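You operate a simulated robot arm through the tools that you are given. There is no shell and no other tool. Be economical: measure what you need, move in short steps, check, and stop when the job is done.

Carry out the task below with a simulated robot arm. There is one attempt and no reset: what you move stays moved.

JOB
Put the clear bottle labelled "RIG" from the panel bay of the side bench on the shelf under the blue groove and the clear bottle marked "head" on top of the yellow strap block. Put the small yellow seal on top of the blue band plug box. Put the orange pack on top of the seals box. Turn the tool air dial to 2. Take the orange pail and put it on top of the blue band belt box. Put the orange roll on the shelf under the blue groove away on the dryer shelf. Pull the drawer of the board counter open. The order is free. Set down upright: clear bottle.

The check looks at the end state, three seconds after you hand in, the way a careful person would. Anything else that was tipped, shoved, dropped, spilled or broken makes it a failure. Lids that push on must go on centred and level and be pressed home; caps that screw on are set level and turned clockwise until they are tight.

ROBOT AND FRAMES
A 7-joint arm with a two-finger gripper on a trunk, on a base that drives. Base frame: it is fixed to the floor where the robot stands at the start and does not move with it; the origin is under the middle of the robot, x ahead of it, y to its left, z up; the surface under the hand at the start is at about z = 850. Units: mm, degrees, N and s.
With the tool pointing down near the work surface it reaches from about 300 to 740 mm from the robot's upright axis, wherever it stands. Its first joint turns from -166.0 to 166.0 degrees. Places, roughly: blue band belt box [500, 1000, 250]; blue band plug box [500, 1000, 1250]; clear bottle [500, 0, 1000]; drawer of the board counter [300, 7000, 700]; dryer shelf [500, 6300, 1300]; orange pack [500, 1250, 250]; orange pail (13x13x11 cm) [400, 1700, 300]; orange roll (9x8x5 cm) [600, 2300, 500]; seals box [500, 5750, 1000]; shelf under the blue groove [500, 2500, 500]; small yellow seal (3x3x2 cm) [500, 500, 900]; tool air dial [500, 1600, 1200]; yellow strap block (6x6x3 cm) [600, 200, 900]. Payload 2.94 kg.
The tool frame sits at the grasp point between the pads (the TCP): z along the fingers, y along the line on which they close. The tips reach 30 mm beyond it. The gripper opens to 138 mm. The gripper's body begins 109 mm behind the TCP.
Orientation is that of the tool frame in the base frame, as [roll, pitch, yaw] about the fixed x, y, z axes, in that order (R = Rz(yaw) Ry(pitch) Rx(roll)). With the fingers straight down and closing along the base's y, the tool's x points along the base's -x, its y along +y and its z along -z.

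CONTROLS
- The arm moves only by the tool jog_arm. Its argument "series" is a list of rows, each an object of numbers (a shift or turn left out is 0, a gripper value left out holds the last): "tx", "ty", "tz": the shift along the tool's x, y, z in units of 25 mm (1.0 is 25 mm); "wx", "wy", "wz": the turn, a rotation vector about the tool's x, y, z in units of 5 degrees (1.0 is 5 degrees). In form: [{"tx": .., "ty": .., "tz": .., "wx": .., "wy": .., "wz": ..}, ...]. A call has 1 to 20 rows; each row shifts and turns the commanded pose from where the row before left it, along the tool's axes as they then stand. "gripper" is the opening, from 0 (shut) to 1 (fully open), set as the call begins (left out, the last holds). A call with a number of a shift or a turn outside -1 to 1 is refused whole. Each row takes 0.2 s and may step no farther than 50 mm and 8.6 degrees from the row before; otherwise, or with a gripper value out of range, the whole call is refused. Where a pose cannot be reached the arm comes as near as it can. A force on the tool above 40 N (or 10 N above the force at the start of the call, whichever is more), or a blocked arm, ends the call early, and 0.2 s more pass. The fingers move at their own pace and stop on an object; they squeeze with about 24 N. The grip force told is the motor's: it shows also when the fingers shut on nothing. Time passes only in rows, and 0.2 s behind the last, so rows that do not move let the fingers close. The reply holds the time, the measured pose of the TCP, the force on the tool along the base axes, the opening and the grip force, in the units named above and with some noise, with the torque about the TCP (base axes, N m) and any sound that the robot's microphone picked up.
- Cameras (640 x 400 px; columns grow to the right, rows downward): "scene" is now at [-2.9, 179, 1534.3]; the picture's right is [0.47, -0.88, 0.00], its down [-0.51, -0.27, -0.81] and it looks along [0.72, 0.38, -0.58] (base axes); focal length 283 px, centre (320, 200). "wrist" rides on the gripper at [71, 19, -146] in the tool frame; the picture's right is [-0.26, 0.96, 0.00], its down [-0.85, -0.23, -0.48] and it looks along [-0.46, -0.12, 0.88] (tool axes); focal length 280 px, centre (320, 200). There is no depth. A picture from a camera that has moved, and an enlarged one, comes with that camera's place and axes in the base frame and with its lens.
- snapshot(camera): a new picture of that camera. No time passes.
- raise_lower(by): slides the trunk up (or, below 0, down) by that many mm; the arm and the scene camera ride with it, the base frame stays. It gives what a move gives, with no picture.
- steer(legs): drives the robot by 1 to 6 legs, each [ahead, left, turn to the left] in mm, mm and degrees, along the robot's own axes; the way and the turn of a leg run together, so that a leg with both is an arc; at most 1500 mm and 180 degrees a leg. The arm and the cameras ride along, it lands a little off, and it stops where it bumps. It gives what a move gives.
- turn_head(pan, tilt): turns the head with the scene camera to pan (to the left, within 86 degrees either way) and tilt (down, from -29 to 69), counted from straight ahead of the robot. It gives what a move gives.
- zoom(camera, box): a new picture of the part [left, top, right, bottom] of that camera's present view, enlarged. No time passes.
- sign_off(): hands the job in; it is judged then, once.

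Work in short steps. Places have to be worked out from the pictures, the camera data and where the tool is seen: move nearer, look again, correct. Check each grasp and each placing, and mend what went wrong. You have 207 turns and 200 pictures in all, those below and enlarged ones among them. Open the gripper and draw the arm clear of the work before you hand the job in, unless the task says otherwise; then end with one line.

The tools are called after "Emit:" as name(argument=value, ...) on one line, values as JSON. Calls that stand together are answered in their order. jog_arm: Moves the arm, as the interface text tells. Its arguments: {"type":"object","properties":{"series":{"type":"array","items":{"type":"object","properties":{"tx":{"type":"number"},"ty":{"type":"number"},"tz":{"type":"number"},"wx":{"type":"number"},"wy":{"type":"number"},"wz":{"type":"number"}}}},"gripper":{"type":"number"}},"required":["series"]} The other tools are called the same way: raise_lower (by) slides the trunk up or down; steer (legs) drives the base; turn_head (pan, tilt) turns the head that bears the scene camera; snapshot (camera) takes a picture; zoom (camera, box) takes an enlarged picture of a part of a camera's view; sign_off () hands the job in.

At the start:

```text
t: 0.0
tool_pos: [324.4, 314.0, 1000.6]
tool_rot: [180.0, -0.1, -179.9]
ft_force: [-0.4, -0.2, -0.5]
moment: [0.01, 0.0, 0.02]
grip_width: 137.8
grasp_force: 0.0
trunk travel left (down, up): [-375.0, 79.0]
robot x, y, heading: [0.5, -4.1, -0.1]
head pan, tilt: [28.2, 35.4]
```

scene: 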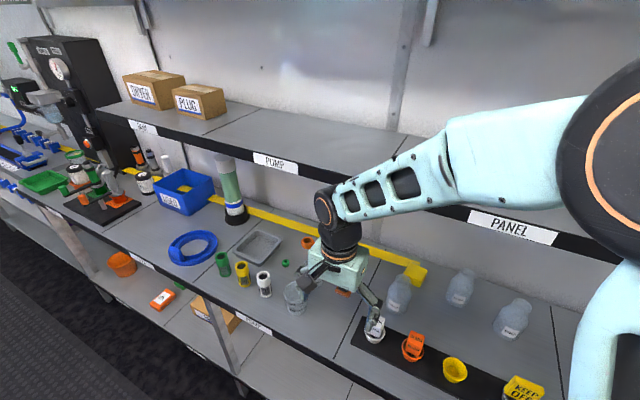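
wrist: 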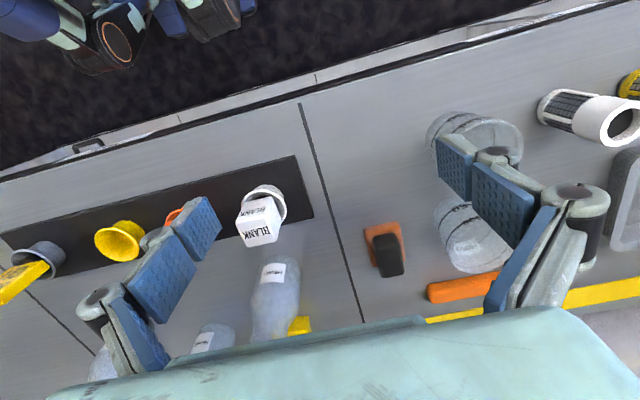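

I start by looking around with the head to see the bench in front of me.

Emit:
turn_head(pan=-10, tilt=45)

Emit:
snapshot(camera="scene")

Emit:
turn_head(pan=60, tilt=30)

Emit:
snapshot(camera="scene")

```text
t: 1.0
tool_pos: [325.9, 313.7, 1000.4]
tool_rot: [179.9, 0.0, -180.0]
ft_force: [-1.0, -0.4, -0.6]
moment: [0.04, -0.04, 0.02]
grip_width: 138.0
grasp_force: 0.1
trunk travel left (down, up): [-375.0, 79.0]
robot x, y, heading: [0.8, 2.3, -0.2]
head pan, tilt: [-10.0, 45.0]
```

```text
197 pictures are left
camera scene: at [-0.2, 123.6, 1520.1], right [-0.17, -0.98, 0.0], down [-0.7, 0.12, -0.71], along [0.7, -0.12, -0.71], focal length 283 px, centre (320, 200)
```

scene: 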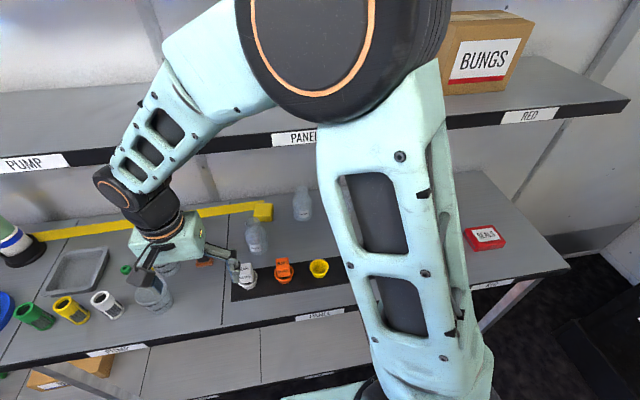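

```text
t: 2.5
tool_pos: [325.6, 314.5, 1000.5]
tool_rot: [180.0, 0.0, -180.0]
ft_force: [-0.6, 0.5, -0.6]
moment: [0.04, 0.0, 0.01]
grip_width: 138.1
grasp_force: 0.0
trunk travel left (down, up): [-375.0, 79.0]
robot x, y, heading: [-0.6, -0.7, 0.1]
head pan, tilt: [60.0, 30.0]
```

```text
196 pictures are left
camera scene: at [-35.0, 215.9, 1542.7], right [0.87, -0.5, 0.0], down [-0.25, -0.43, -0.87], along [0.43, 0.75, -0.5], focal length 283 px, centre (320, 200)
```

scene: 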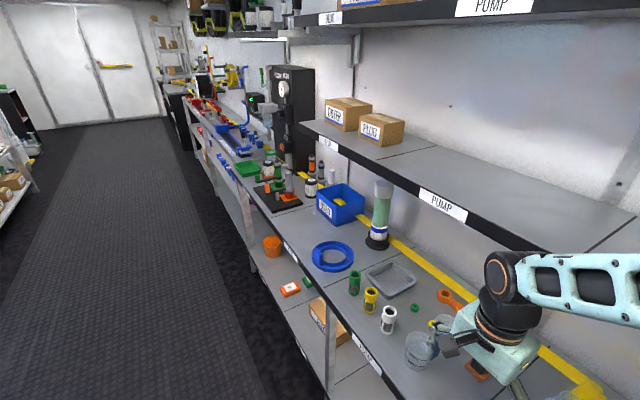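

The panel bay bottles are partly visible; I zoom in on them and on neighbouring objects.

Emit:
turn_head(pan=15, tilt=48)

Emit:
zoom(camera="scene", box=[200, 100, 520, 300])

Emit:
turn_head(pan=50, tilt=40)

Emit:
zoom(camera="scene", box=[200, 100, 520, 300])

```text
t: 3.6
tool_pos: [324.6, 313.8, 1000.1]
tool_rot: [-180.0, -0.1, -180.0]
ft_force: [0.1, -0.7, 0.8]
moment: [0.0, -0.01, -0.02]
grip_width: 138.1
grasp_force: 0.1
trunk travel left (down, up): [-375.0, 79.0]
robot x, y, heading: [3.0, 1.9, 0.1]
head pan, tilt: [15.0, 48.0]
```

```text
2.00 times, centred on (360, 200) of scene
camera zoom: at [-4.2, 158.1, 1516.0], right [0.26, -0.97, 0.0], down [-0.72, -0.19, -0.67], along [0.65, 0.17, -0.74], focal length 566 px, centre (240, 200)
```

zoom: 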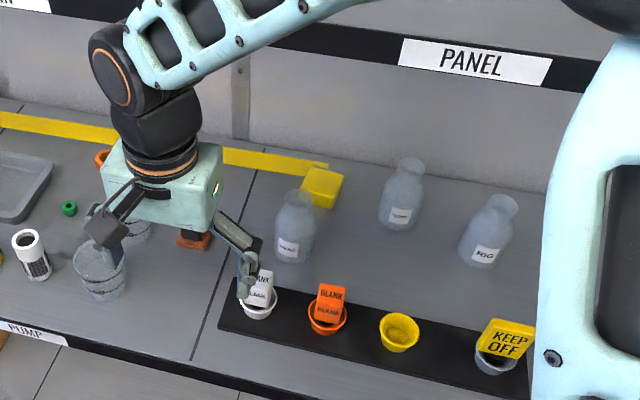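

```text
t: 4.6
tool_pos: [324.9, 314.1, 999.6]
tool_rot: [-179.9, -0.1, -179.9]
ft_force: [-0.2, 0.3, 0.1]
moment: [0.01, -0.03, 0.01]
grip_width: 138.0
grasp_force: 0.0
trunk travel left (down, up): [-375.0, 79.0]
robot x, y, heading: [0.7, 1.7, -0.2]
head pan, tilt: [50.0, 40.0]
```

```text
2.00 times, centred on (360, 200) of scene
camera zoom: at [-25.6, 202.7, 1527.4], right [0.77, -0.64, 0.0], down [-0.41, -0.49, -0.77], along [0.49, 0.59, -0.64], focal length 566 px, centre (240, 200)
```

zoom: 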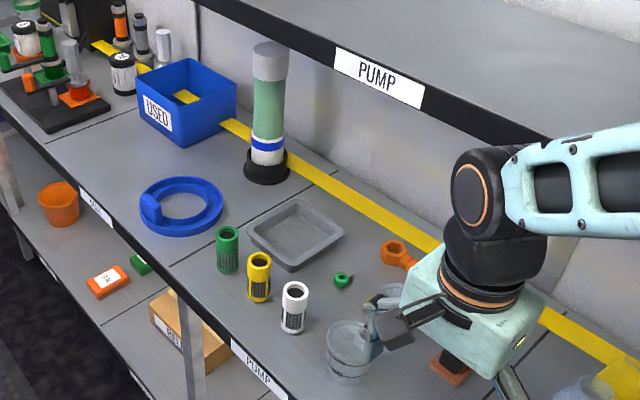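

HEAD bottle stands at about (520, 208), RIG at about (565, -66), the strap block at (607, 187). I back the base off and pitch the tool toward horizontal for a side grasp.

Emit:
jog_arm(series=[{"tz": -1}, {"tz": -1}], gripper=1)

Emit:
steer(legs=[[-300, 0, 0]])

Emit:
jog_arm(series=[{"wy": -1, "tx": -1}, {"wy": -1, "tx": -1}, {"wy": -1, "tx": -1}, {"wy": -1, "tx": -1}, {"wy": -1}, {"wy": -1}, {"wy": -1}, {"wy": -1}, {"wy": -1}, {"wy": -1}, {"wy": -1}, {"wy": -1}, {"wy": -1}, {"wy": -1}, {"wy": -1}, {"wy": -1}])

Emit:
snapshot(camera="wrist")

Emit:
snapshot(camera="scene")

```text
t: 5.2
tool_pos: [323.5, 315.9, 1050.3]
tool_rot: [179.8, 0.0, -180.0]
ft_force: [0.0, 0.1, 0.1]
moment: [0.03, -0.04, 0.0]
grip_width: 137.8
grasp_force: 0.0
trunk travel left (down, up): [-375.0, 79.0]
robot x, y, heading: [0.2, -3.3, 0.4]
head pan, tilt: [50.0, 40.0]
```

```text
t: 7.2
tool_pos: [26.6, 315.9, 1051.5]
tool_rot: [-179.9, 0.0, -179.7]
ft_force: [-0.6, 0.8, -0.2]
moment: [-0.01, -0.01, -0.03]
grip_width: 138.0
grasp_force: 0.0
trunk travel left (down, up): [-375.0, 79.0]
robot x, y, heading: [-297.5, -1.2, 0.2]
head pan, tilt: [50.0, 40.0]
```

```text
t: 10.6
tool_pos: [125.6, 316.6, 1063.4]
tool_rot: [179.7, 80.1, -179.9]
ft_force: [0.3, -0.1, 0.3]
moment: [0.0, 0.02, 0.0]
grip_width: 138.1
grasp_force: 0.1
trunk travel left (down, up): [-375.0, 79.0]
robot x, y, heading: [-295.5, -1.8, 0.4]
head pan, tilt: [50.0, 40.0]
```

```text
193 pictures are left
camera wrist: at [-30.6, 334.6, 1019.6], right [0.04, 0.96, 0.26], down [-0.32, -0.23, 0.92], along [0.95, -0.12, 0.3], focal length 280 px, centre (320, 200)
```

wrist: 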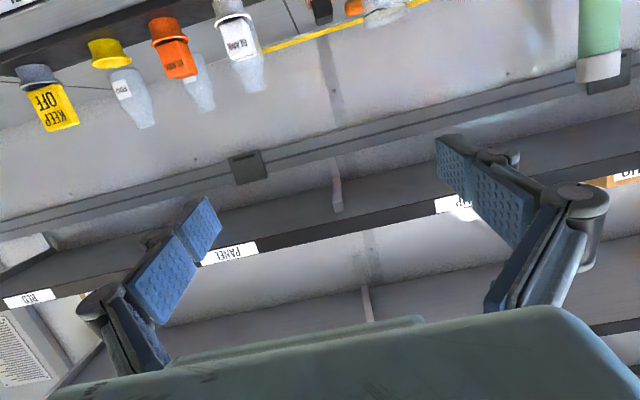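

```text
192 pictures are left
camera scene: at [-322.6, 202.1, 1527.4], right [0.77, -0.64, 0.0], down [-0.41, -0.49, -0.77], along [0.49, 0.59, -0.64], focal length 283 px, centre (320, 200)
```

scene: 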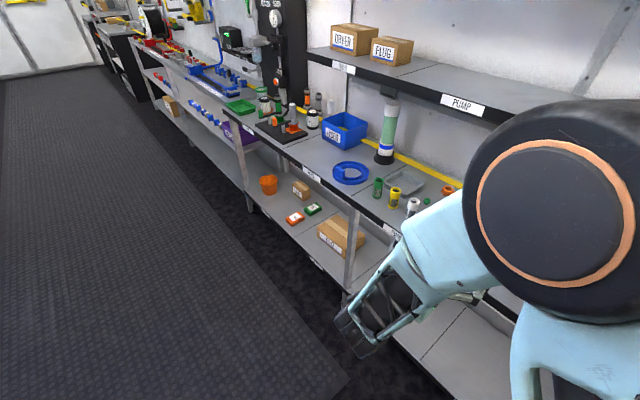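

The camera ended up under the hand, so I roll the tool 180° about its own axis to bring it on top.

Emit:
jog_arm(series=[{"wz": 1}, {"wz": 1}, {"wz": 1}, {"wz": 1}, {"wz": 1}, {"wz": 1}, {"wz": 1}, {"wz": 1}, {"wz": 1}, {"wz": 1}, {"wz": 1}, {"wz": 1}, {"wz": 1}, {"wz": 1}, {"wz": 1}, {"wz": 1}, {"wz": 1}, {"wz": 1}])

Emit:
jog_arm(series=[{"wz": 1}, {"wz": 1}, {"wz": 1}, {"wz": 1}, {"wz": 1}, {"wz": 1}, {"wz": 1}, {"wz": 1}, {"wz": 1}, {"wz": 1}, {"wz": 1}, {"wz": 1}, {"wz": 1}, {"wz": 1}, {"wz": 1}, {"wz": 1}, {"wz": 1}, {"wz": 1}])

Emit:
snapshot(camera="wrist")

```text
t: 14.4
tool_pos: [252.2, 320.2, 1194.6]
tool_rot: [101.1, 0.6, 90.6]
ft_force: [-0.2, 0.2, 0.5]
moment: [-0.02, 0.03, 0.0]
grip_width: 137.8
grasp_force: 0.1
out of reach, approached as far as the arm can: row 6, 7, 8, 9, 10, 11, 12, 13, 14, 15, 16, 17, 18
trunk travel left (down, up): [-375.0, 79.0]
robot x, y, heading: [-295.5, -1.3, 0.4]
head pan, tilt: [50.0, 40.0]
```

```text
t: 18.2
tool_pos: [287.5, 161.4, 1401.8]
tool_rot: [105.1, -42.7, 81.1]
ft_force: [-0.3, 0.6, 0.7]
moment: [0.0, 0.0, -0.01]
grip_width: 137.7
grasp_force: 0.0
out of reach, approached as far as the arm can: row 1, 2, 3, 4, 5, 6, 7, 8, 9, 10, 11, 12, 13, 14, 15, 16, 17, 18
trunk travel left (down, up): [-375.0, 79.0]
robot x, y, heading: [-297.2, -1.1, 0.6]
head pan, tilt: [50.0, 40.0]
```

```text
191 pictures are left
camera wrist: at [156.4, 194.6, 1491.9], right [0.12, -0.85, 0.51], down [-0.6, -0.47, -0.65], along [0.79, -0.23, -0.57], focal length 280 px, centre (320, 200)
```

wrist: 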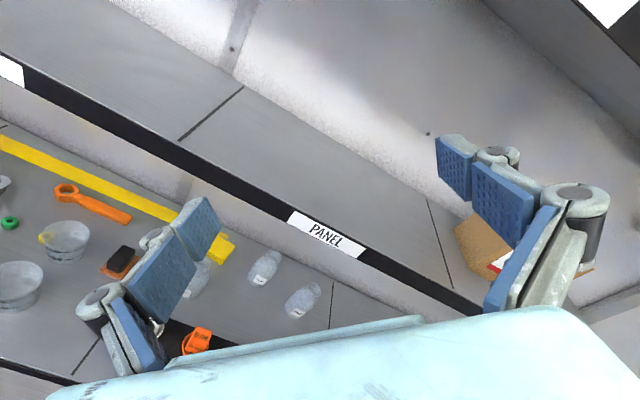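

It's a folded pose that limits the arm. I extend forward along the tool to see whether the commanded orientation gets reached.

Emit:
jog_arm(series=[{"tz": 1}, {"tz": 1}, {"tz": 1}, {"tz": 1}])

```text
t: 19.2
tool_pos: [386.8, 162.8, 1382.0]
tool_rot: [105.2, -42.5, 81.2]
ft_force: [0.3, 0.1, 0.8]
moment: [0.03, 0.02, 0.0]
grip_width: 137.9
grasp_force: 0.1
trunk travel left (down, up): [-375.0, 79.0]
robot x, y, heading: [-298.9, 0.4, 0.1]
head pan, tilt: [50.0, 40.0]
```

The pose restarts from where the arm is. I continue rolling the remaining ~45°.

Emit:
jog_arm(series=[{"wz": 1}, {"wz": 1}, {"wz": 1}, {"wz": 1}, {"wz": 1}, {"wz": 1}, {"wz": 1}, {"wz": 1}, {"wz": 1}])

```text
t: 21.2
tool_pos: [388.2, 146.3, 1392.9]
tool_rot: [107.2, -46.7, 79.6]
ft_force: [-0.8, 0.0, -0.6]
moment: [-0.02, 0.01, -0.01]
grip_width: 138.0
grasp_force: 0.0
out of reach, approached as far as the arm can: row 1, 2, 3, 4, 5, 6, 7, 8, 9
trunk travel left (down, up): [-375.0, 79.0]
robot x, y, heading: [-294.6, -4.8, 0.1]
head pan, tilt: [50.0, 40.0]
```

Joint limit this way; I unwind and roll the other way round.

Emit:
jog_arm(series=[{"wz": -1}, {"wz": -1}, {"wz": -1}, {"wz": -1}, {"wz": -1}, {"wz": -1}, {"wz": -1}, {"wz": -1}, {"wz": -1}, {"wz": -1}, {"wz": -1}, {"wz": -1}, {"wz": -1}, {"wz": -1}, {"wz": -1}, {"wz": -1}, {"wz": -1}, {"wz": -1}, {"wz": -1}, {"wz": -1}])

Emit:
jog_arm(series=[{"wz": -1}, {"wz": -1}, {"wz": -1}, {"wz": -1}, {"wz": -1}, {"wz": -1}, {"wz": -1}, {"wz": -1}, {"wz": -1}, {"wz": -1}, {"wz": -1}, {"wz": -1}, {"wz": -1}, {"wz": -1}, {"wz": -1}, {"wz": -1}, {"wz": -1}, {"wz": -1}, {"wz": -1}, {"wz": -1}])

Emit:
jog_arm(series=[{"wz": -1}, {"wz": -1}, {"wz": -1}, {"wz": -1}, {"wz": -1}, {"wz": -1}, {"wz": -1}, {"wz": -1}, {"wz": -1}, {"wz": -1}, {"wz": -1}, {"wz": -1}, {"wz": -1}, {"wz": -1}, {"wz": -1}, {"wz": -1}, {"wz": -1}, {"wz": -1}, {"wz": -1}, {"wz": -1}])

Emit:
snapshot(camera="wrist")

```text
t: 25.4
tool_pos: [388.0, 145.2, 1394.6]
tool_rot: [108.5, 50.5, 106.9]
ft_force: [0.5, 0.1, 0.7]
moment: [0.02, 0.03, 0.01]
grip_width: 137.9
grasp_force: 0.0
trunk travel left (down, up): [-375.0, 79.0]
robot x, y, heading: [-295.5, -1.5, 0.2]
head pan, tilt: [50.0, 40.0]
```

```text
t: 29.6
tool_pos: [388.8, 145.2, 1393.5]
tool_rot: [-103.2, 27.4, -93.7]
ft_force: [-0.9, -0.1, 0.8]
moment: [-0.02, 0.0, 0.0]
grip_width: 137.8
grasp_force: 0.1
trunk travel left (down, up): [-375.0, 79.0]
robot x, y, heading: [-295.9, 0.5, 0.2]
head pan, tilt: [50.0, 40.0]
```

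```text
t: 33.8
tool_pos: [388.7, 144.0, 1393.3]
tool_rot: [-123.7, -68.6, -55.7]
ft_force: [-0.5, -0.9, 0.4]
moment: [-0.03, -0.02, 0.02]
grip_width: 137.8
grasp_force: 0.1
trunk travel left (down, up): [-375.0, 79.0]
robot x, y, heading: [-294.2, -1.0, 0.1]
head pan, tilt: [50.0, 40.0]
```

```text
190 pictures are left
camera wrist: at [260.4, 98.8, 1484.0], right [-0.08, -0.84, -0.54], down [-0.63, 0.46, -0.62], along [0.77, 0.29, -0.57], focal length 280 px, centre (320, 200)
```

wrist: 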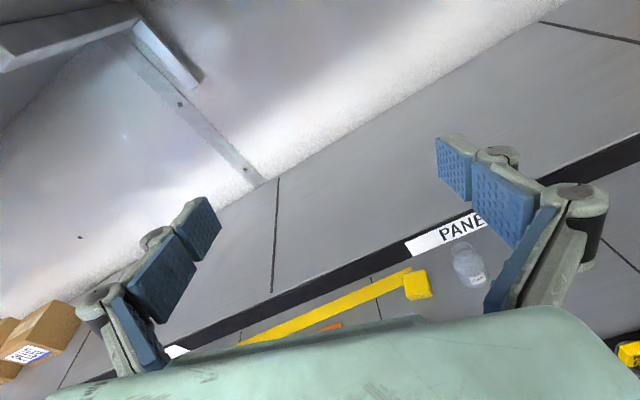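

Camera is nearly on top. I finish the roll (−18°), square the yaw, and tilt down to about 30° below horizontal.

Emit:
jog_arm(series=[{"wz": -1}, {"wz": -1}, {"wz": -1}, {"wz": -0.6}, {"wx": -0.48}, {"wy": -0.9}, {"wy": -0.9}, {"wy": -0.9}, {"wy": -0.9}])

Emit:
turn_head(pan=15, tilt=40)

Emit:
snapshot(camera="scene")

Emit:
snapshot(camera="wrist")

```text
t: 35.8
tool_pos: [388.7, 144.1, 1392.9]
tool_rot: [179.2, -60.3, 0.7]
ft_force: [0.1, 0.5, -0.2]
moment: [0.04, 0.0, -0.01]
grip_width: 137.8
grasp_force: 0.2
trunk travel left (down, up): [-375.0, 79.0]
robot x, y, heading: [-293.3, -1.7, 0.1]
head pan, tilt: [50.0, 40.0]
```

```text
t: 36.8
tool_pos: [387.4, 145.8, 1394.1]
tool_rot: [179.2, -60.4, 0.7]
ft_force: [-0.3, -0.2, -0.2]
moment: [0.0, 0.01, 0.02]
grip_width: 138.0
grasp_force: 0.0
trunk travel left (down, up): [-375.0, 79.0]
robot x, y, heading: [-298.8, -0.4, 0.1]
head pan, tilt: [15.0, 40.0]
```

```text
189 pictures are left
camera scene: at [-295.1, 159.0, 1527.4], right [0.26, -0.96, 0.0], down [-0.62, -0.17, -0.77], along [0.74, 0.2, -0.64], focal length 283 px, centre (320, 200)
```

scene: 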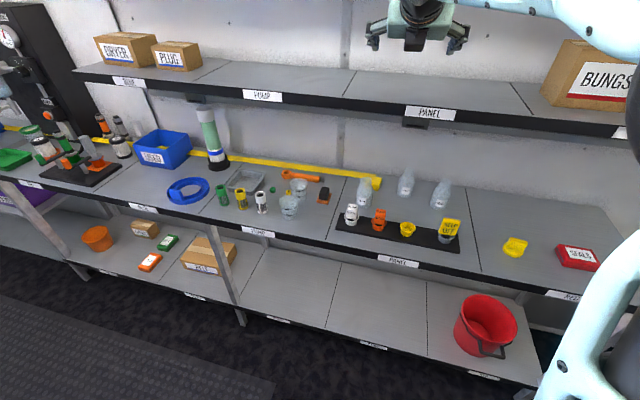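

```text
188 pictures are left
camera wrist: at [296.9, 125.9, 1528.2], right [-0.13, -0.97, -0.22], down [-0.83, 0.23, -0.5], along [0.54, 0.12, -0.83], focal length 280 px, centre (320, 200)
```

wrist: 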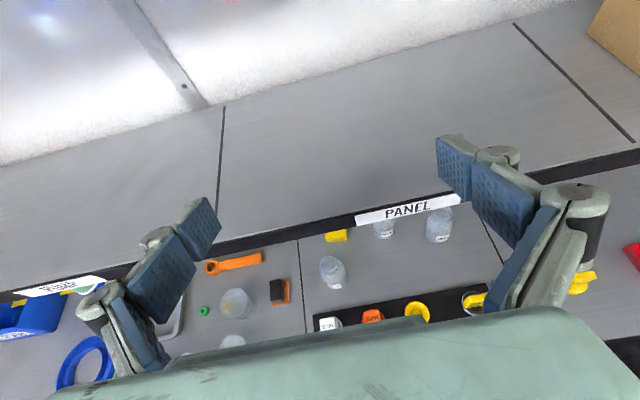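

I zoom on the bottle/cup area for accurate positions and to find the yellow seal.

Emit:
zoom(camera="scene", box=[200, 150, 360, 250])

Emit:
zoom(camera="scene", box=[320, 150, 480, 250])

Emit:
zoom(camera="scene", box=[60, 20, 300, 170])

Emit:
zoom(camera="scene", box=[60, 190, 280, 310])

```text
4.00 times, centred on (280, 200) of scene
camera zoom: at [-295.1, 159.0, 1527.4], right [0.26, -0.96, 0.0], down [-0.62, -0.17, -0.77], along [0.74, 0.2, -0.64], focal length 1133 px, centre (480, 200)
```

zoom: 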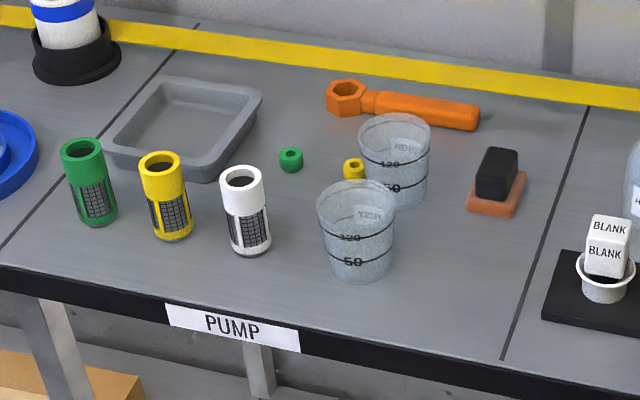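

```text
4.00 times, centred on (400, 200) of scene
camera zoom: at [-295.1, 159.0, 1527.4], right [0.26, -0.96, 0.0], down [-0.62, -0.17, -0.77], along [0.74, 0.2, -0.64], focal length 1133 px, centre (0, 200)
```

zoom: 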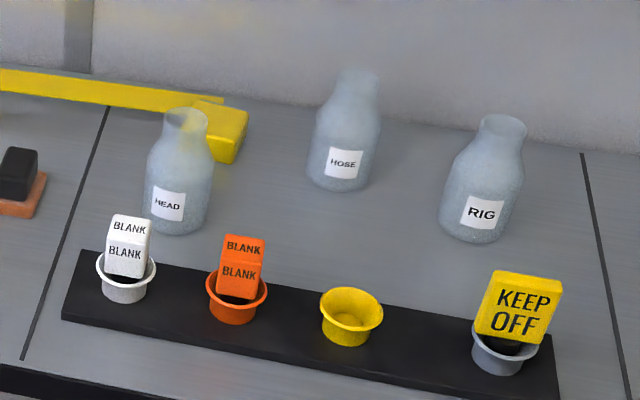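

```text
2.67 times, centred on (180, 95) of scene
camera zoom: at [-295.1, 159.0, 1527.4], right [0.26, -0.96, 0.0], down [-0.62, -0.17, -0.77], along [0.74, 0.2, -0.64], focal length 755 px, centre (693, 480)
```

zoom: 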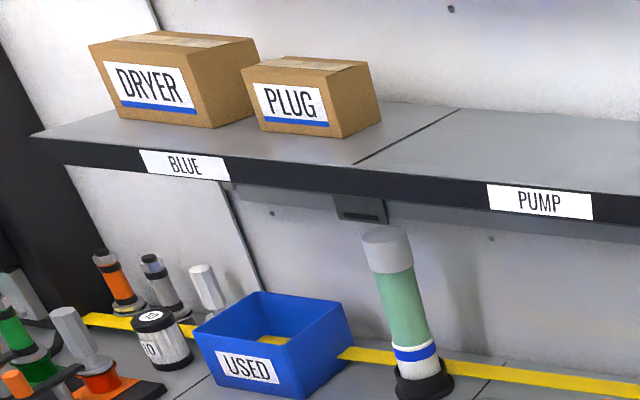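

```text
2.91 times, centred on (170, 250) of scene
camera zoom: at [-295.1, 159.0, 1527.4], right [0.26, -0.96, 0.0], down [-0.62, -0.17, -0.77], along [0.74, 0.2, -0.64], focal length 824 px, centre (756, 54)
```

zoom: 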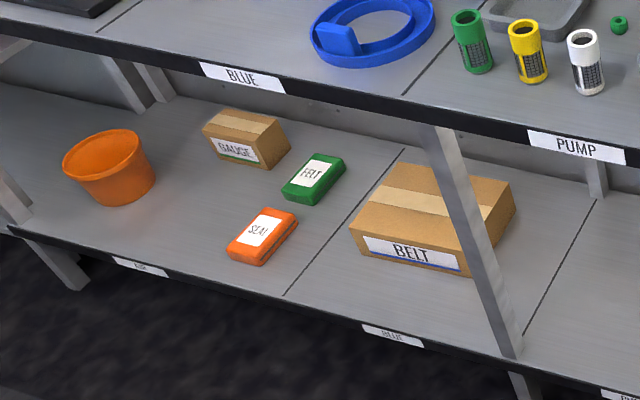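

I can see labels HEAD/HOSE/RIG clearly, and the yellow seal sits behind the front cup. I steepen the tilt to 45° and lower the hand in front of the HEAD bottle.

Emit:
jog_arm(series=[{"wy": -1}, {"wy": -1}, {"wy": -1}, {"tx": -0.96, "tz": 0.47, "ty": -0.16}, {"tx": -0.96, "tz": 0.47, "ty": -0.16}, {"tx": -0.96, "tz": 0.47, "ty": -0.16}, {"tx": -0.96, "tz": 0.47, "ty": -0.16}, {"tx": -0.96, "tz": 0.47, "ty": -0.16}, {"tx": -0.96, "tz": 0.47, "ty": -0.16}, {"tx": -0.96, "tz": 0.47, "ty": -0.16}, {"tx": -0.96, "tz": 0.47, "ty": -0.16}, {"tx": -0.96, "tz": 0.47, "ty": -0.16}, {"tx": -0.96, "tz": 0.47, "ty": -0.16}, {"tx": -0.96, "tz": 0.47, "ty": -0.16}, {"tx": -0.96, "tz": 0.47, "ty": -0.16}, {"tx": -0.96, "tz": 0.47, "ty": -0.16}, {"tx": -0.96, "tz": 0.47, "ty": -0.16}, {"tx": -0.96, "tz": 0.47, "ty": -0.16}])

Emit:
steer(legs=[[120, 0, 0]])

Emit:
snapshot(camera="wrist")

```text
t: 40.6
tool_pos: [260.9, 202.7, 1011.0]
tool_rot: [179.4, -45.4, 0.5]
ft_force: [-0.2, -0.1, -0.9]
moment: [0.02, 0.04, 0.0]
grip_width: 138.2
grasp_force: 0.0
trunk travel left (down, up): [-375.0, 79.0]
robot x, y, heading: [-297.5, 4.3, 0.4]
head pan, tilt: [15.0, 40.0]
```

```text
t: 41.9
tool_pos: [381.2, 202.9, 1012.7]
tool_rot: [179.6, -45.2, 0.5]
ft_force: [0.3, 0.2, -0.3]
moment: [-0.02, -0.05, -0.01]
grip_width: 137.9
grasp_force: 0.0
trunk travel left (down, up): [-375.0, 79.0]
robot x, y, heading: [-176.1, -1.1, 0.5]
head pan, tilt: [15.0, 40.0]
```

```text
183 pictures are left
camera wrist: at [328.2, 184.9, 1166.0], right [-0.18, -0.97, -0.18], down [-0.94, 0.23, -0.27], along [0.3, 0.12, -0.95], focal length 280 px, centre (320, 200)
```

wrist: 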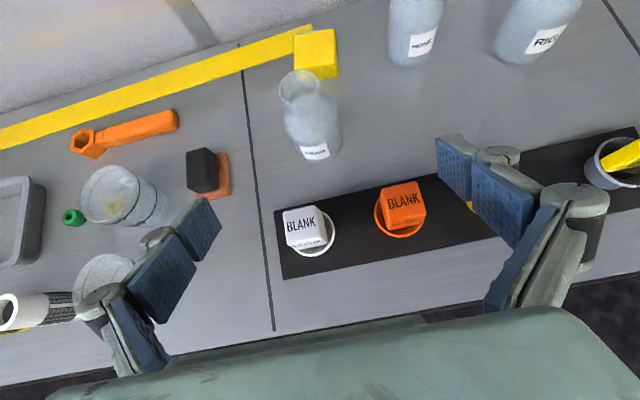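

HEAD bottle is at about (500, 206), exactly along the tool axis. I advance 168 mm along it and close.

Emit:
jog_arm(series=[{"tz": 0.96, "ty": -0.12}, {"tz": 0.96}, {"tz": 0.96}, {"tz": 0.96}, {"tz": 0.96}, {"tz": 0.96}, {"tz": 0.96}], gripper=1)

Emit:
snapshot(camera="wrist")

Emit:
snapshot(camera="scene")

```text
t: 43.5
tool_pos: [499.0, 205.0, 893.5]
tool_rot: [179.5, -45.4, 0.4]
ft_force: [0.5, -0.5, -0.5]
moment: [0.02, 0.02, -0.02]
grip_width: 138.0
grasp_force: 0.0
trunk travel left (down, up): [-375.0, 79.0]
robot x, y, heading: [-176.2, 1.0, 0.5]
head pan, tilt: [15.0, 40.0]
```

```text
182 pictures are left
camera wrist: at [446.1, 186.3, 1047.8], right [-0.18, -0.97, -0.18], down [-0.94, 0.23, -0.27], along [0.3, 0.12, -0.95], focal length 280 px, centre (320, 200)
```

wrist: 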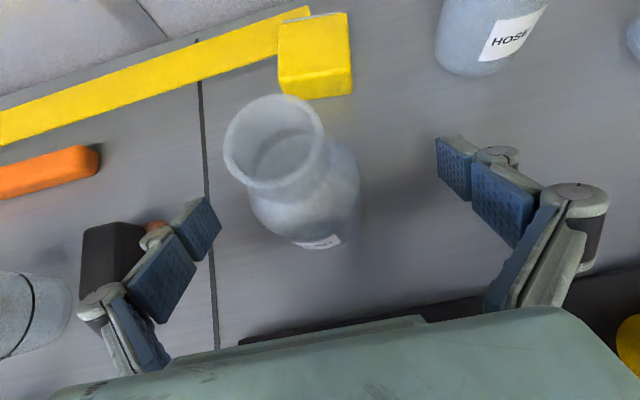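

```text
181 pictures are left
camera scene: at [-175.1, 159.5, 1527.4], right [0.26, -0.96, 0.0], down [-0.62, -0.17, -0.77], along [0.74, 0.2, -0.64], focal length 283 px, centre (320, 200)
```

scene: 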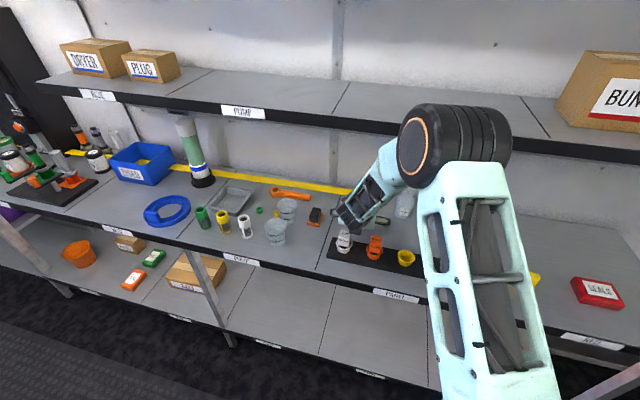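

The bottle is between the pads, roughly centred. I nudge 3 mm and close.

Emit:
jog_arm(series=[{"ty": -0.12}, {}, {}, {}, {}], gripper=0)

Emit:
snapshot(camera="wrist")

```text
t: 44.7
tool_pos: [499.4, 208.6, 894.6]
tool_rot: [179.5, -45.4, 0.3]
ft_force: [0.9, 0.9, 0.4]
moment: [-0.01, 0.0, 0.0]
grip_width: 57.4
grasp_force: 23.5
trunk travel left (down, up): [-375.0, 79.0]
robot x, y, heading: [-176.6, -1.8, 0.4]
head pan, tilt: [15.0, 40.0]
```

```text
180 pictures are left
camera wrist: at [446.2, 189.8, 1048.7], right [-0.18, -0.97, -0.18], down [-0.94, 0.23, -0.27], along [0.3, 0.12, -0.95], focal length 280 px, centre (320, 200)
```

wrist: 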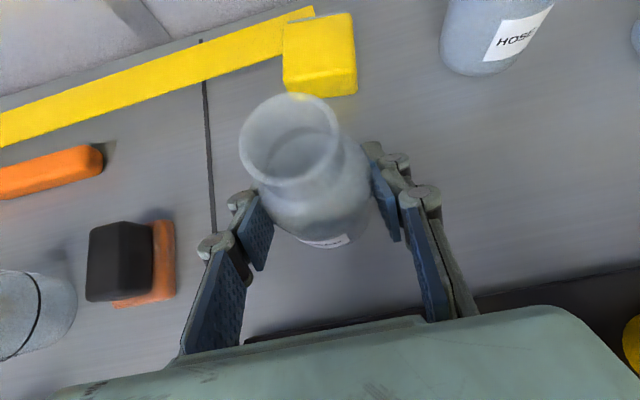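

Gripped (57 mm). I zoom at the block to fix its centre.

Emit:
zoom(camera="wrist", box=[240, 0, 400, 100])

```text
4.00 times, centred on (320, 50) of wrist
camera zoom: at [446.2, 189.8, 1048.7], right [-0.18, -0.97, -0.18], down [-0.94, 0.23, -0.27], along [0.3, 0.12, -0.95], focal length 1122 px, centre (320, 800)
```

zoom: 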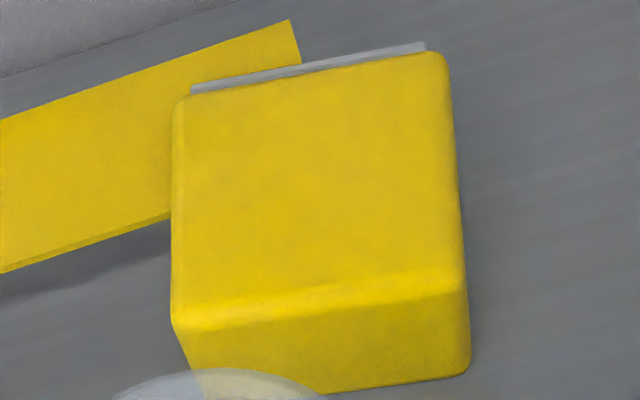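

Block top centre is at about (617, 190). Lift 50, move over it, staying 20 mm above.

Emit:
jog_arm(series=[{"tx": 0.71, "tz": -0.71}, {"tx": 0.71, "tz": -0.71}, {"tx": 0.68, "tz": 0.68, "ty": 0.15}, {"tx": 0.68, "tz": 0.68, "ty": 0.15}, {"tx": 0.68, "tz": 0.68, "ty": 0.15}, {"tx": 0.68, "tz": 0.68, "ty": 0.15}, {"tx": 0.68, "tz": 0.68, "ty": 0.15}])

Emit:
snapshot(camera="wrist")

Emit:
zoom(camera="scene", box=[280, 120, 440, 220])

```text
t: 46.3
tool_pos: [621.2, 190.3, 943.6]
tool_rot: [179.4, -45.3, 0.4]
ft_force: [0.6, -0.3, -0.9]
moment: [0.06, 0.02, 0.02]
grip_width: 56.8
grasp_force: 24.2
trunk travel left (down, up): [-375.0, 79.0]
robot x, y, heading: [-180.1, 0.9, 0.3]
head pan, tilt: [15.0, 40.0]
```

```text
178 pictures are left
camera wrist: at [567.4, 172.0, 1097.4], right [-0.18, -0.97, -0.18], down [-0.94, 0.23, -0.27], along [0.3, 0.12, -0.95], focal length 280 px, centre (320, 200)
```

wrist: 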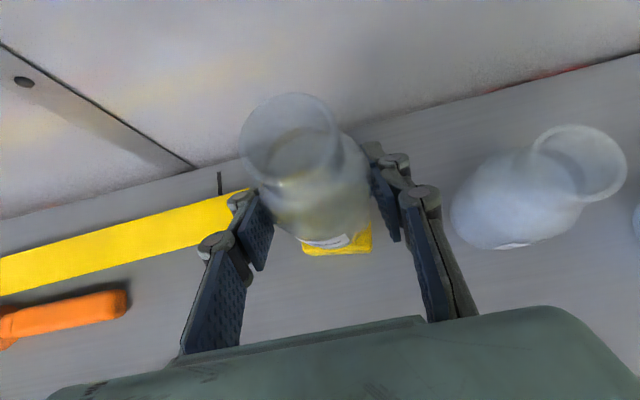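

```text
4.00 times, centred on (360, 170) of scene
camera zoom: at [-175.0, 159.3, 1527.4], right [0.26, -0.96, 0.0], down [-0.62, -0.17, -0.77], along [0.74, 0.2, -0.64], focal length 1133 px, centre (160, 320)
```

zoom: 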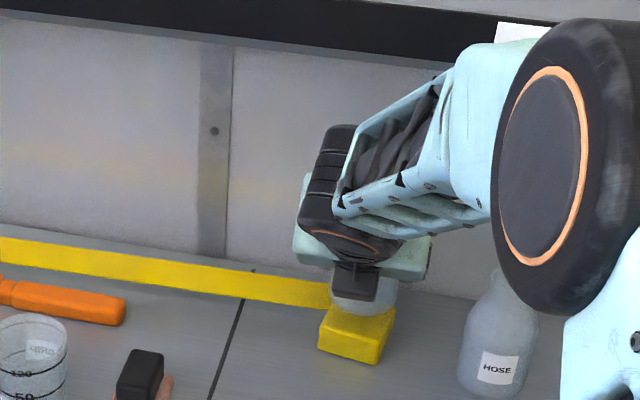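

The bottle is over the block with ~19 mm gap. I shift 2 mm in y and descend until contact.

Emit:
jog_arm(series=[{"ty": -0.08, "tx": -0.2, "tz": 0.2}, {"tx": -0.2, "tz": 0.2}, {"tx": -0.08, "tz": 0.08}])

Emit:
zoom(camera="scene", box=[330, 180, 410, 230])

```text
t: 47.1
tool_pos: [620.7, 192.5, 929.2]
tool_rot: [179.5, -45.3, 0.4]
ft_force: [0.2, -1.3, -0.4]
moment: [0.01, 0.0, 0.03]
grip_width: 56.8
grasp_force: 24.2
trunk travel left (down, up): [-375.0, 79.0]
robot x, y, heading: [-177.9, 1.2, 0.3]
head pan, tilt: [15.0, 40.0]
```

```text
8.00 times, centred on (370, 205) of scene
camera zoom: at [-175.3, 159.6, 1527.4], right [0.26, -0.96, 0.0], down [-0.62, -0.17, -0.77], along [0.74, 0.2, -0.64], focal length 2266 px, centre (-80, 160)
```

zoom: 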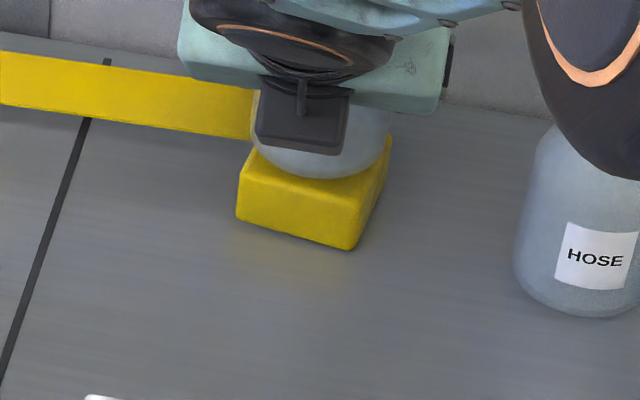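

The bottle seems ~8 mm too deep. I pull back 7 mm and lower to contact.

Emit:
jog_arm(series=[{"tx": -0.2, "tz": -0.2}, {"tx": -0.06, "tz": 0.06}, {"tx": -0.06, "tz": 0.06}])

Emit:
zoom(camera="scene", box=[330, 180, 410, 230])

```text
t: 47.9
tool_pos: [613.8, 194.0, 924.9]
tool_rot: [179.6, -45.4, 0.4]
ft_force: [-1.2, -0.5, 1.0]
moment: [0.03, 0.04, 0.01]
grip_width: 56.9
grasp_force: 24.3
trunk travel left (down, up): [-375.0, 79.0]
robot x, y, heading: [-177.4, -2.4, 0.5]
head pan, tilt: [15.0, 40.0]
```

```text
8.00 times, centred on (370, 205) of scene
camera zoom: at [-175.7, 159.3, 1527.5], right [0.26, -0.96, 0.0], down [-0.62, -0.17, -0.77], along [0.74, 0.2, -0.64], focal length 2266 px, centre (-80, 160)
```

zoom: 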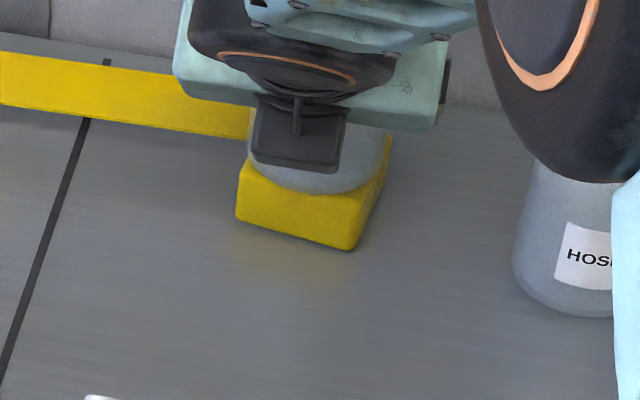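

Looks centred. Descend in small steps until force shows contact.

Emit:
jog_arm(series=[{"tx": -0.03, "tz": 0.03}, {"tx": -0.03, "tz": 0.03}, {"tx": -0.03, "tz": 0.03}])

```text
t: 48.7
tool_pos: [612.6, 192.2, 924.2]
tool_rot: [179.7, -45.7, 0.4]
ft_force: [-0.9, -0.2, 13.1]
moment: [0.16, 0.08, 0.0]
grip_width: 56.9
grasp_force: 24.3
trunk travel left (down, up): [-375.0, 79.0]
robot x, y, heading: [-179.8, 0.8, 0.3]
head pan, tilt: [15.0, 40.0]
```

Contact at 13 N. I release moderately and retreat along the tool axis.

Emit:
jog_arm(series=[{}, {}, {}, {"tz": -1}, {"tz": -1}, {"tz": -1}, {"tz": -1}, {"tz": -1}, {"tz": -1}], gripper=0.7)

Emit:
zoom(camera="scene", box=[330, 140, 458, 220])

Emit:
snapshot(camera="wrist")

```text
t: 50.7
tool_pos: [506.5, 192.6, 1025.3]
tool_rot: [179.4, -45.4, 0.2]
ft_force: [0.4, -0.2, 0.0]
moment: [0.01, -0.01, 0.01]
grip_width: 96.7
grasp_force: 0.0
trunk travel left (down, up): [-375.0, 79.0]
robot x, y, heading: [-174.3, -1.7, 0.3]
head pan, tilt: [15.0, 40.0]
```

```text
5.00 times, centred on (394, 180) of scene
camera zoom: at [-175.8, 159.3, 1527.4], right [0.26, -0.96, 0.0], down [-0.62, -0.17, -0.77], along [0.74, 0.2, -0.64], focal length 1416 px, centre (-50, 300)
```

zoom: 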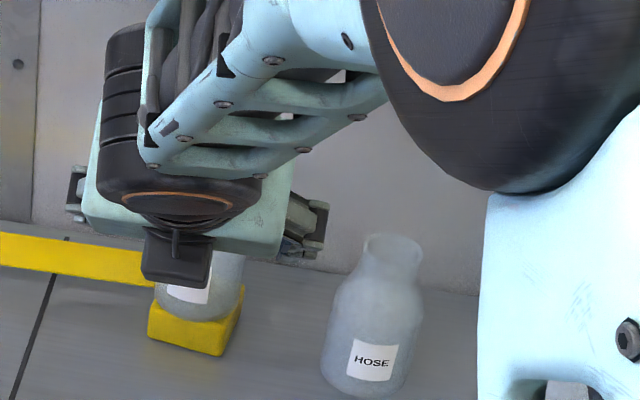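

```text
173 pictures are left
camera wrist: at [453.1, 174.0, 1179.4], right [-0.18, -0.97, -0.18], down [-0.93, 0.23, -0.27], along [0.3, 0.12, -0.95], focal length 280 px, centre (320, 200)
```

wrist: 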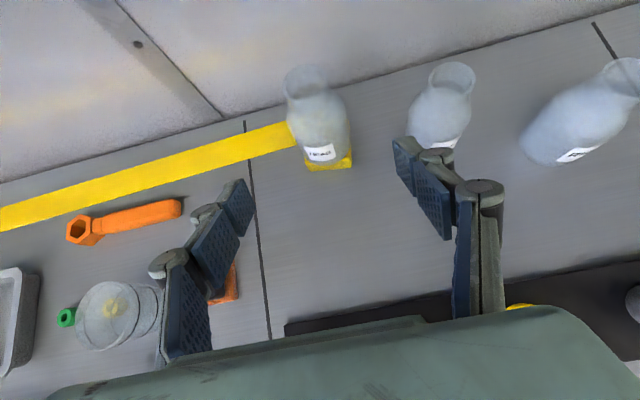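

HEAD bottle stands on the block. Next the yellow seal near (485, 491). I raise the hand a bit, drive left, then look from above.

Emit:
jog_arm(series=[{"tz": -1}, {"tz": -1}, {"tz": -1}, {"tz": -1}])

Emit:
steer(legs=[[0, 380, 0], [80, 0, 0]])

Emit:
jog_arm(series=[{"wy": -1}, {"wy": -1}, {"wy": -1}, {"wy": -1}, {"wy": -1}, {"wy": -1}, {"wy": -1}, {"wy": -1}, {"wy": -1}])

Emit:
snapshot(camera="wrist")

```text
t: 51.7
tool_pos: [434.9, 193.6, 1096.3]
tool_rot: [179.5, -45.4, 0.4]
ft_force: [0.2, 0.7, 1.2]
moment: [0.0, -0.01, 0.04]
grip_width: 96.7
grasp_force: 0.1
trunk travel left (down, up): [-375.0, 79.0]
robot x, y, heading: [-177.1, 3.8, 0.5]
head pan, tilt: [15.0, 40.0]
```

```text
t: 56.3
tool_pos: [513.0, 582.9, 1099.5]
tool_rot: [179.5, -45.7, 0.5]
ft_force: [7.8, 1.7, 24.1]
moment: [-0.98, 2.63, 0.1]
grip_width: 96.5
grasp_force: 0.0
trunk travel left (down, up): [-375.0, 79.0]
robot x, y, heading: [-99.7, 387.8, 0.3]
head pan, tilt: [15.0, 40.0]
```

```text
t: 56.9
tool_pos: [504.2, 583.5, 1095.5]
tool_rot: [179.6, -36.0, 0.0]
ft_force: [-22.6, -3.0, 6.1]
moment: [0.29, -2.59, -0.65]
grip_width: 96.6
grasp_force: 0.1
trunk travel left (down, up): [-375.0, 79.0]
robot x, y, heading: [-102.8, 387.0, 0.3]
head pan, tilt: [15.0, 40.0]
stopped in row 3: the force on the tool passed its limit at 49 N (the readings are from after the stop); the commanded pose is now the measured one
```

```text
172 pictures are left
camera wrist: at [475.4, 564.0, 1256.6], right [-0.21, -0.97, -0.15], down [-0.97, 0.23, -0.12], along [0.15, 0.12, -0.98], focal length 280 px, centre (320, 200)
```

wrist: 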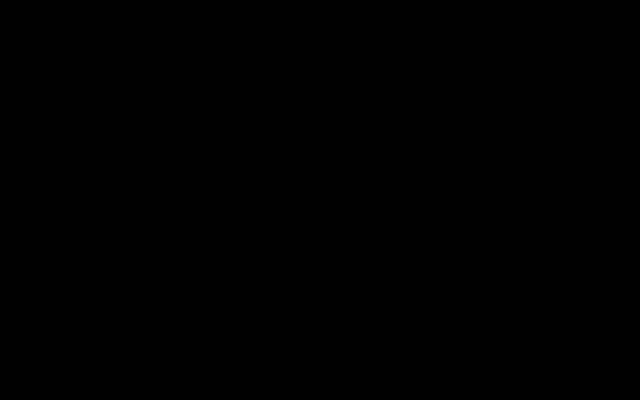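

The camera housing touched the upper shelf edge. I back the base straight away from it.

Emit:
steer(legs=[[-200, 0, 0]])

Emit:
turn_head(pan=25, tilt=35)

Emit:
snapshot(camera="scene")

Emit:
snapshot(camera="wrist")

```text
t: 58.5
tool_pos: [305.9, 581.2, 1093.5]
tool_rot: [179.5, -35.9, 0.0]
ft_force: [0.1, -0.3, 0.0]
moment: [-0.01, 0.02, 0.01]
grip_width: 96.5
grasp_force: 0.0
trunk travel left (down, up): [-375.0, 79.0]
robot x, y, heading: [-303.9, 386.7, 0.5]
head pan, tilt: [15.0, 40.0]
```

```text
t: 59.2
tool_pos: [306.2, 580.0, 1093.2]
tool_rot: [179.6, -35.9, -0.1]
ft_force: [0.1, 0.5, 0.1]
moment: [-0.03, 0.0, 0.01]
grip_width: 96.7
grasp_force: 0.1
trunk travel left (down, up): [-375.0, 79.0]
robot x, y, heading: [-300.4, 387.4, 0.3]
head pan, tilt: [25.0, 35.0]
```

```text
171 pictures are left
camera scene: at [-304.6, 561.0, 1534.9], right [0.43, -0.9, 0.0], down [-0.52, -0.24, -0.82], along [0.74, 0.35, -0.57], focal length 283 px, centre (320, 200)
```

scene: 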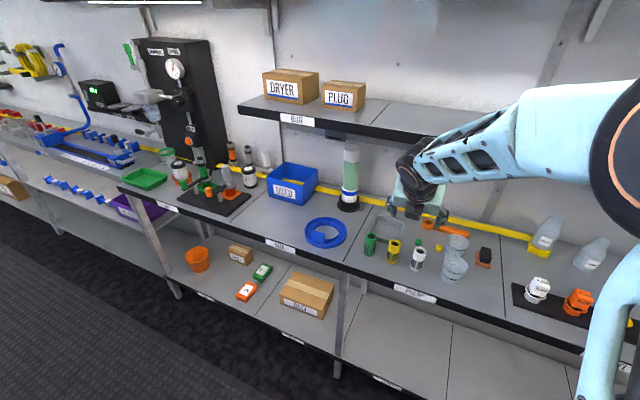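

```text
170 pictures are left
camera wrist: at [278.4, 561.8, 1253.8], right [-0.22, -0.96, -0.15], down [-0.97, 0.23, -0.11], along [0.14, 0.12, -0.98], focal length 280 px, centre (320, 200)
```

wrist: 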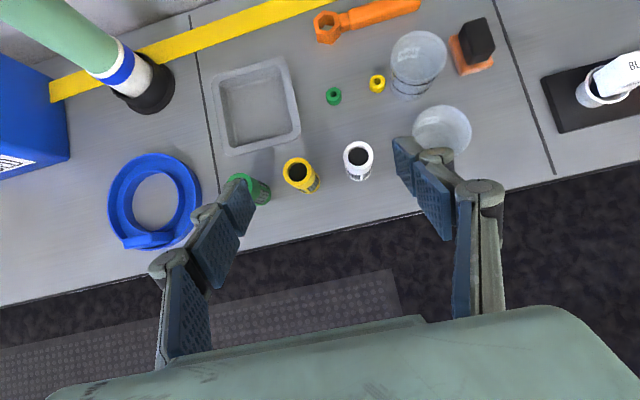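

Nothing disturbed; the shelf edge is at x≈457, z≈1205–1255. The seal is at ~(479, 493), back cup centre ~(460, 453). I bring the tool vertical and yaw so the fingers close tangentially to the cup.

Emit:
jog_arm(series=[{"wy": -1}, {"wy": -1}, {"wy": -1}, {"wy": -1}, {"wy": -1}, {"wy": -1}, {"wy": -1}, {"wy": -0.2}, {"wz": 1}, {"wz": 1}, {"wz": 1}, {"wz": 1}, {"wz": 1}, {"wz": 1}, {"wz": 1}, {"wz": 1}, {"wz": 1}, {"wz": 1}], gripper=0.45)

Emit:
jog_arm(series=[{"wz": 1}, {"wz": 1}, {"wz": 1}, {"wz": 1}, {"wz": 1}, {"wz": 1}, {"wz": 1}, {"wz": 1}, {"wz": 1}, {"wz": 1}, {"wz": 1}, {"wz": 1}, {"wz": 1}, {"wy": 1}, {"wy": 1}])

Emit:
steer(legs=[[130, 0, 0]])

Emit:
snapshot(camera="wrist")

Emit:
snapshot(camera="scene")

```text
t: 63.0
tool_pos: [306.1, 579.3, 1091.4]
tool_rot: [179.7, -0.2, -50.4]
ft_force: [-0.1, -0.3, 0.8]
moment: [-0.01, 0.0, -0.02]
grip_width: 62.0
grasp_force: 0.1
trunk travel left (down, up): [-375.0, 79.0]
robot x, y, heading: [-305.8, 385.5, 0.3]
head pan, tilt: [25.0, 35.0]
```

```text
t: 66.2
tool_pos: [306.7, 581.4, 1093.2]
tool_rot: [-180.0, -10.3, -115.3]
ft_force: [0.0, -0.3, 0.4]
moment: [-0.01, 0.02, -0.03]
grip_width: 62.0
grasp_force: 0.1
trunk travel left (down, up): [-375.0, 79.0]
robot x, y, heading: [-302.9, 385.2, 0.3]
head pan, tilt: [25.0, 35.0]
```

```text
t: 67.3
tool_pos: [378.8, 580.7, 1096.5]
tool_rot: [178.9, -11.3, -115.1]
ft_force: [-12.7, -4.0, 2.4]
moment: [0.77, -2.28, 0.16]
grip_width: 62.1
grasp_force: 0.0
trunk travel left (down, up): [-375.0, 79.0]
robot x, y, heading: [-217.4, 389.9, 0.3]
head pan, tilt: [25.0, 35.0]
stopped in leg 1: the force on the tool passed its limit at 116 N (the readings are from after the stop); the commanded pose is now the measured one
```

```text
169 pictures are left
camera wrist: at [346.5, 549.5, 1252.9], right [-0.76, 0.65, -0.03], down [0.61, 0.74, 0.3], along [0.21, 0.21, -0.95], focal length 280 px, centre (320, 200)
```

wrist: 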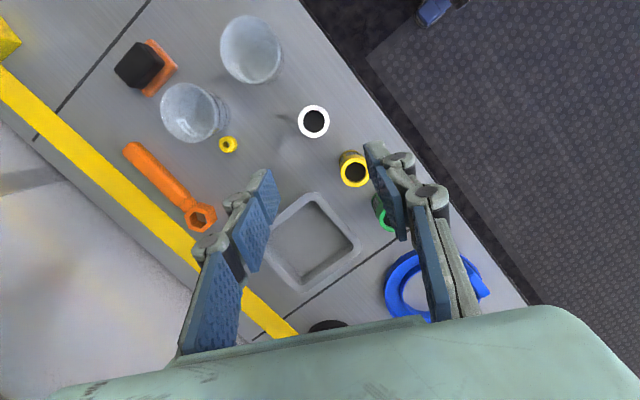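

```text
168 pictures are left
camera scene: at [-225.1, 560.4, 1535.1], right [0.43, -0.9, 0.0], down [-0.52, -0.24, -0.82], along [0.74, 0.35, -0.57], focal length 283 px, centre (320, 200)
```

scene: 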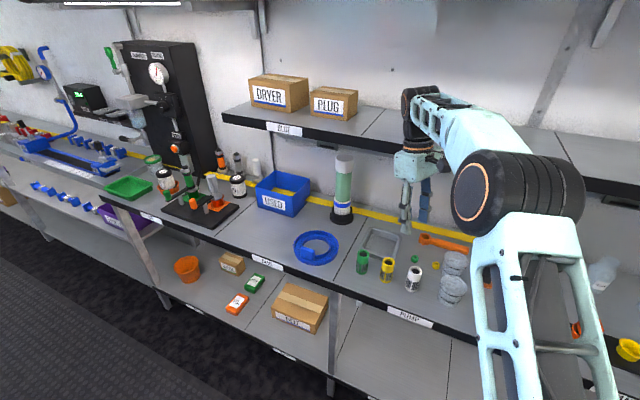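

The gripper body met the shelf because I was too high. I back off, then lean the hand's top toward the robot so I can go under the shelf edge.

Emit:
steer(legs=[[-60, 0, 0]])

Emit:
jog_arm(series=[{"wx": 1}, {"wx": 1}, {"wx": 1}, {"wx": 1}, {"wy": -0.8}])

```text
t: 68.3
tool_pos: [321.4, 580.8, 1092.5]
tool_rot: [178.7, -11.3, -115.1]
ft_force: [-0.9, -0.1, 0.6]
moment: [-0.01, -0.01, 0.02]
grip_width: 61.9
grasp_force: 0.1
trunk travel left (down, up): [-375.0, 79.0]
robot x, y, heading: [-280.2, 386.8, 0.2]
head pan, tilt: [25.0, 35.0]
```

```text
t: 69.5
tool_pos: [320.4, 580.6, 1092.7]
tool_rot: [-161.3, -7.5, -113.7]
ft_force: [0.1, -0.4, -0.1]
moment: [0.0, -0.01, 0.0]
grip_width: 61.9
grasp_force: 0.0
trunk travel left (down, up): [-375.0, 79.0]
robot x, y, heading: [-283.4, 388.1, 0.6]
head pan, tilt: [25.0, 35.0]
```

Move to above/before the target: delta (−10, −75, −92), then drive 130 ahead.

Emit:
jog_arm(series=[{"tx": 0.48, "ty": 0.1, "tz": 0.82}, {"tx": 0.48, "ty": 0.1, "tz": 0.82}, {"tx": 0.48, "ty": 0.1, "tz": 0.82}, {"tx": 0.48, "ty": 0.1, "tz": 0.82}, {"tx": 0.48, "ty": 0.1, "tz": 0.82}])

Emit:
steer(legs=[[130, 0, 0]])

Emit:
snapshot(camera="wrist")

```text
t: 70.7
tool_pos: [311.1, 504.1, 1001.5]
tool_rot: [-161.4, -7.5, -113.8]
ft_force: [-0.1, -0.2, 0.7]
moment: [0.01, -0.02, 0.02]
grip_width: 62.2
grasp_force: 0.1
trunk travel left (down, up): [-375.0, 79.0]
robot x, y, heading: [-281.6, 385.9, 0.7]
head pan, tilt: [25.0, 35.0]
```

```text
t: 72.0
tool_pos: [443.2, 504.3, 1000.8]
tool_rot: [-161.5, -7.6, -113.8]
ft_force: [-0.6, 0.6, 1.3]
moment: [-0.01, 0.01, -0.01]
grip_width: 62.3
grasp_force: 0.0
trunk travel left (down, up): [-375.0, 79.0]
robot x, y, heading: [-145.7, 387.6, 0.4]
head pan, tilt: [25.0, 35.0]
```

```text
167 pictures are left
camera wrist: at [362.9, 481.8, 1141.6], right [-0.75, 0.57, -0.34], down [0.43, 0.81, 0.41], along [0.51, 0.16, -0.85], focal length 280 px, centre (320, 200)
```

wrist: 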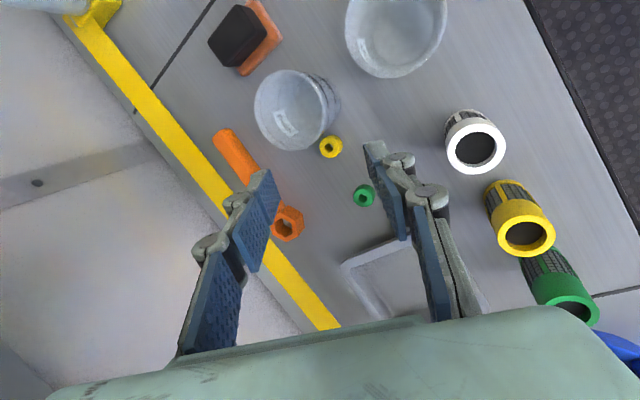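

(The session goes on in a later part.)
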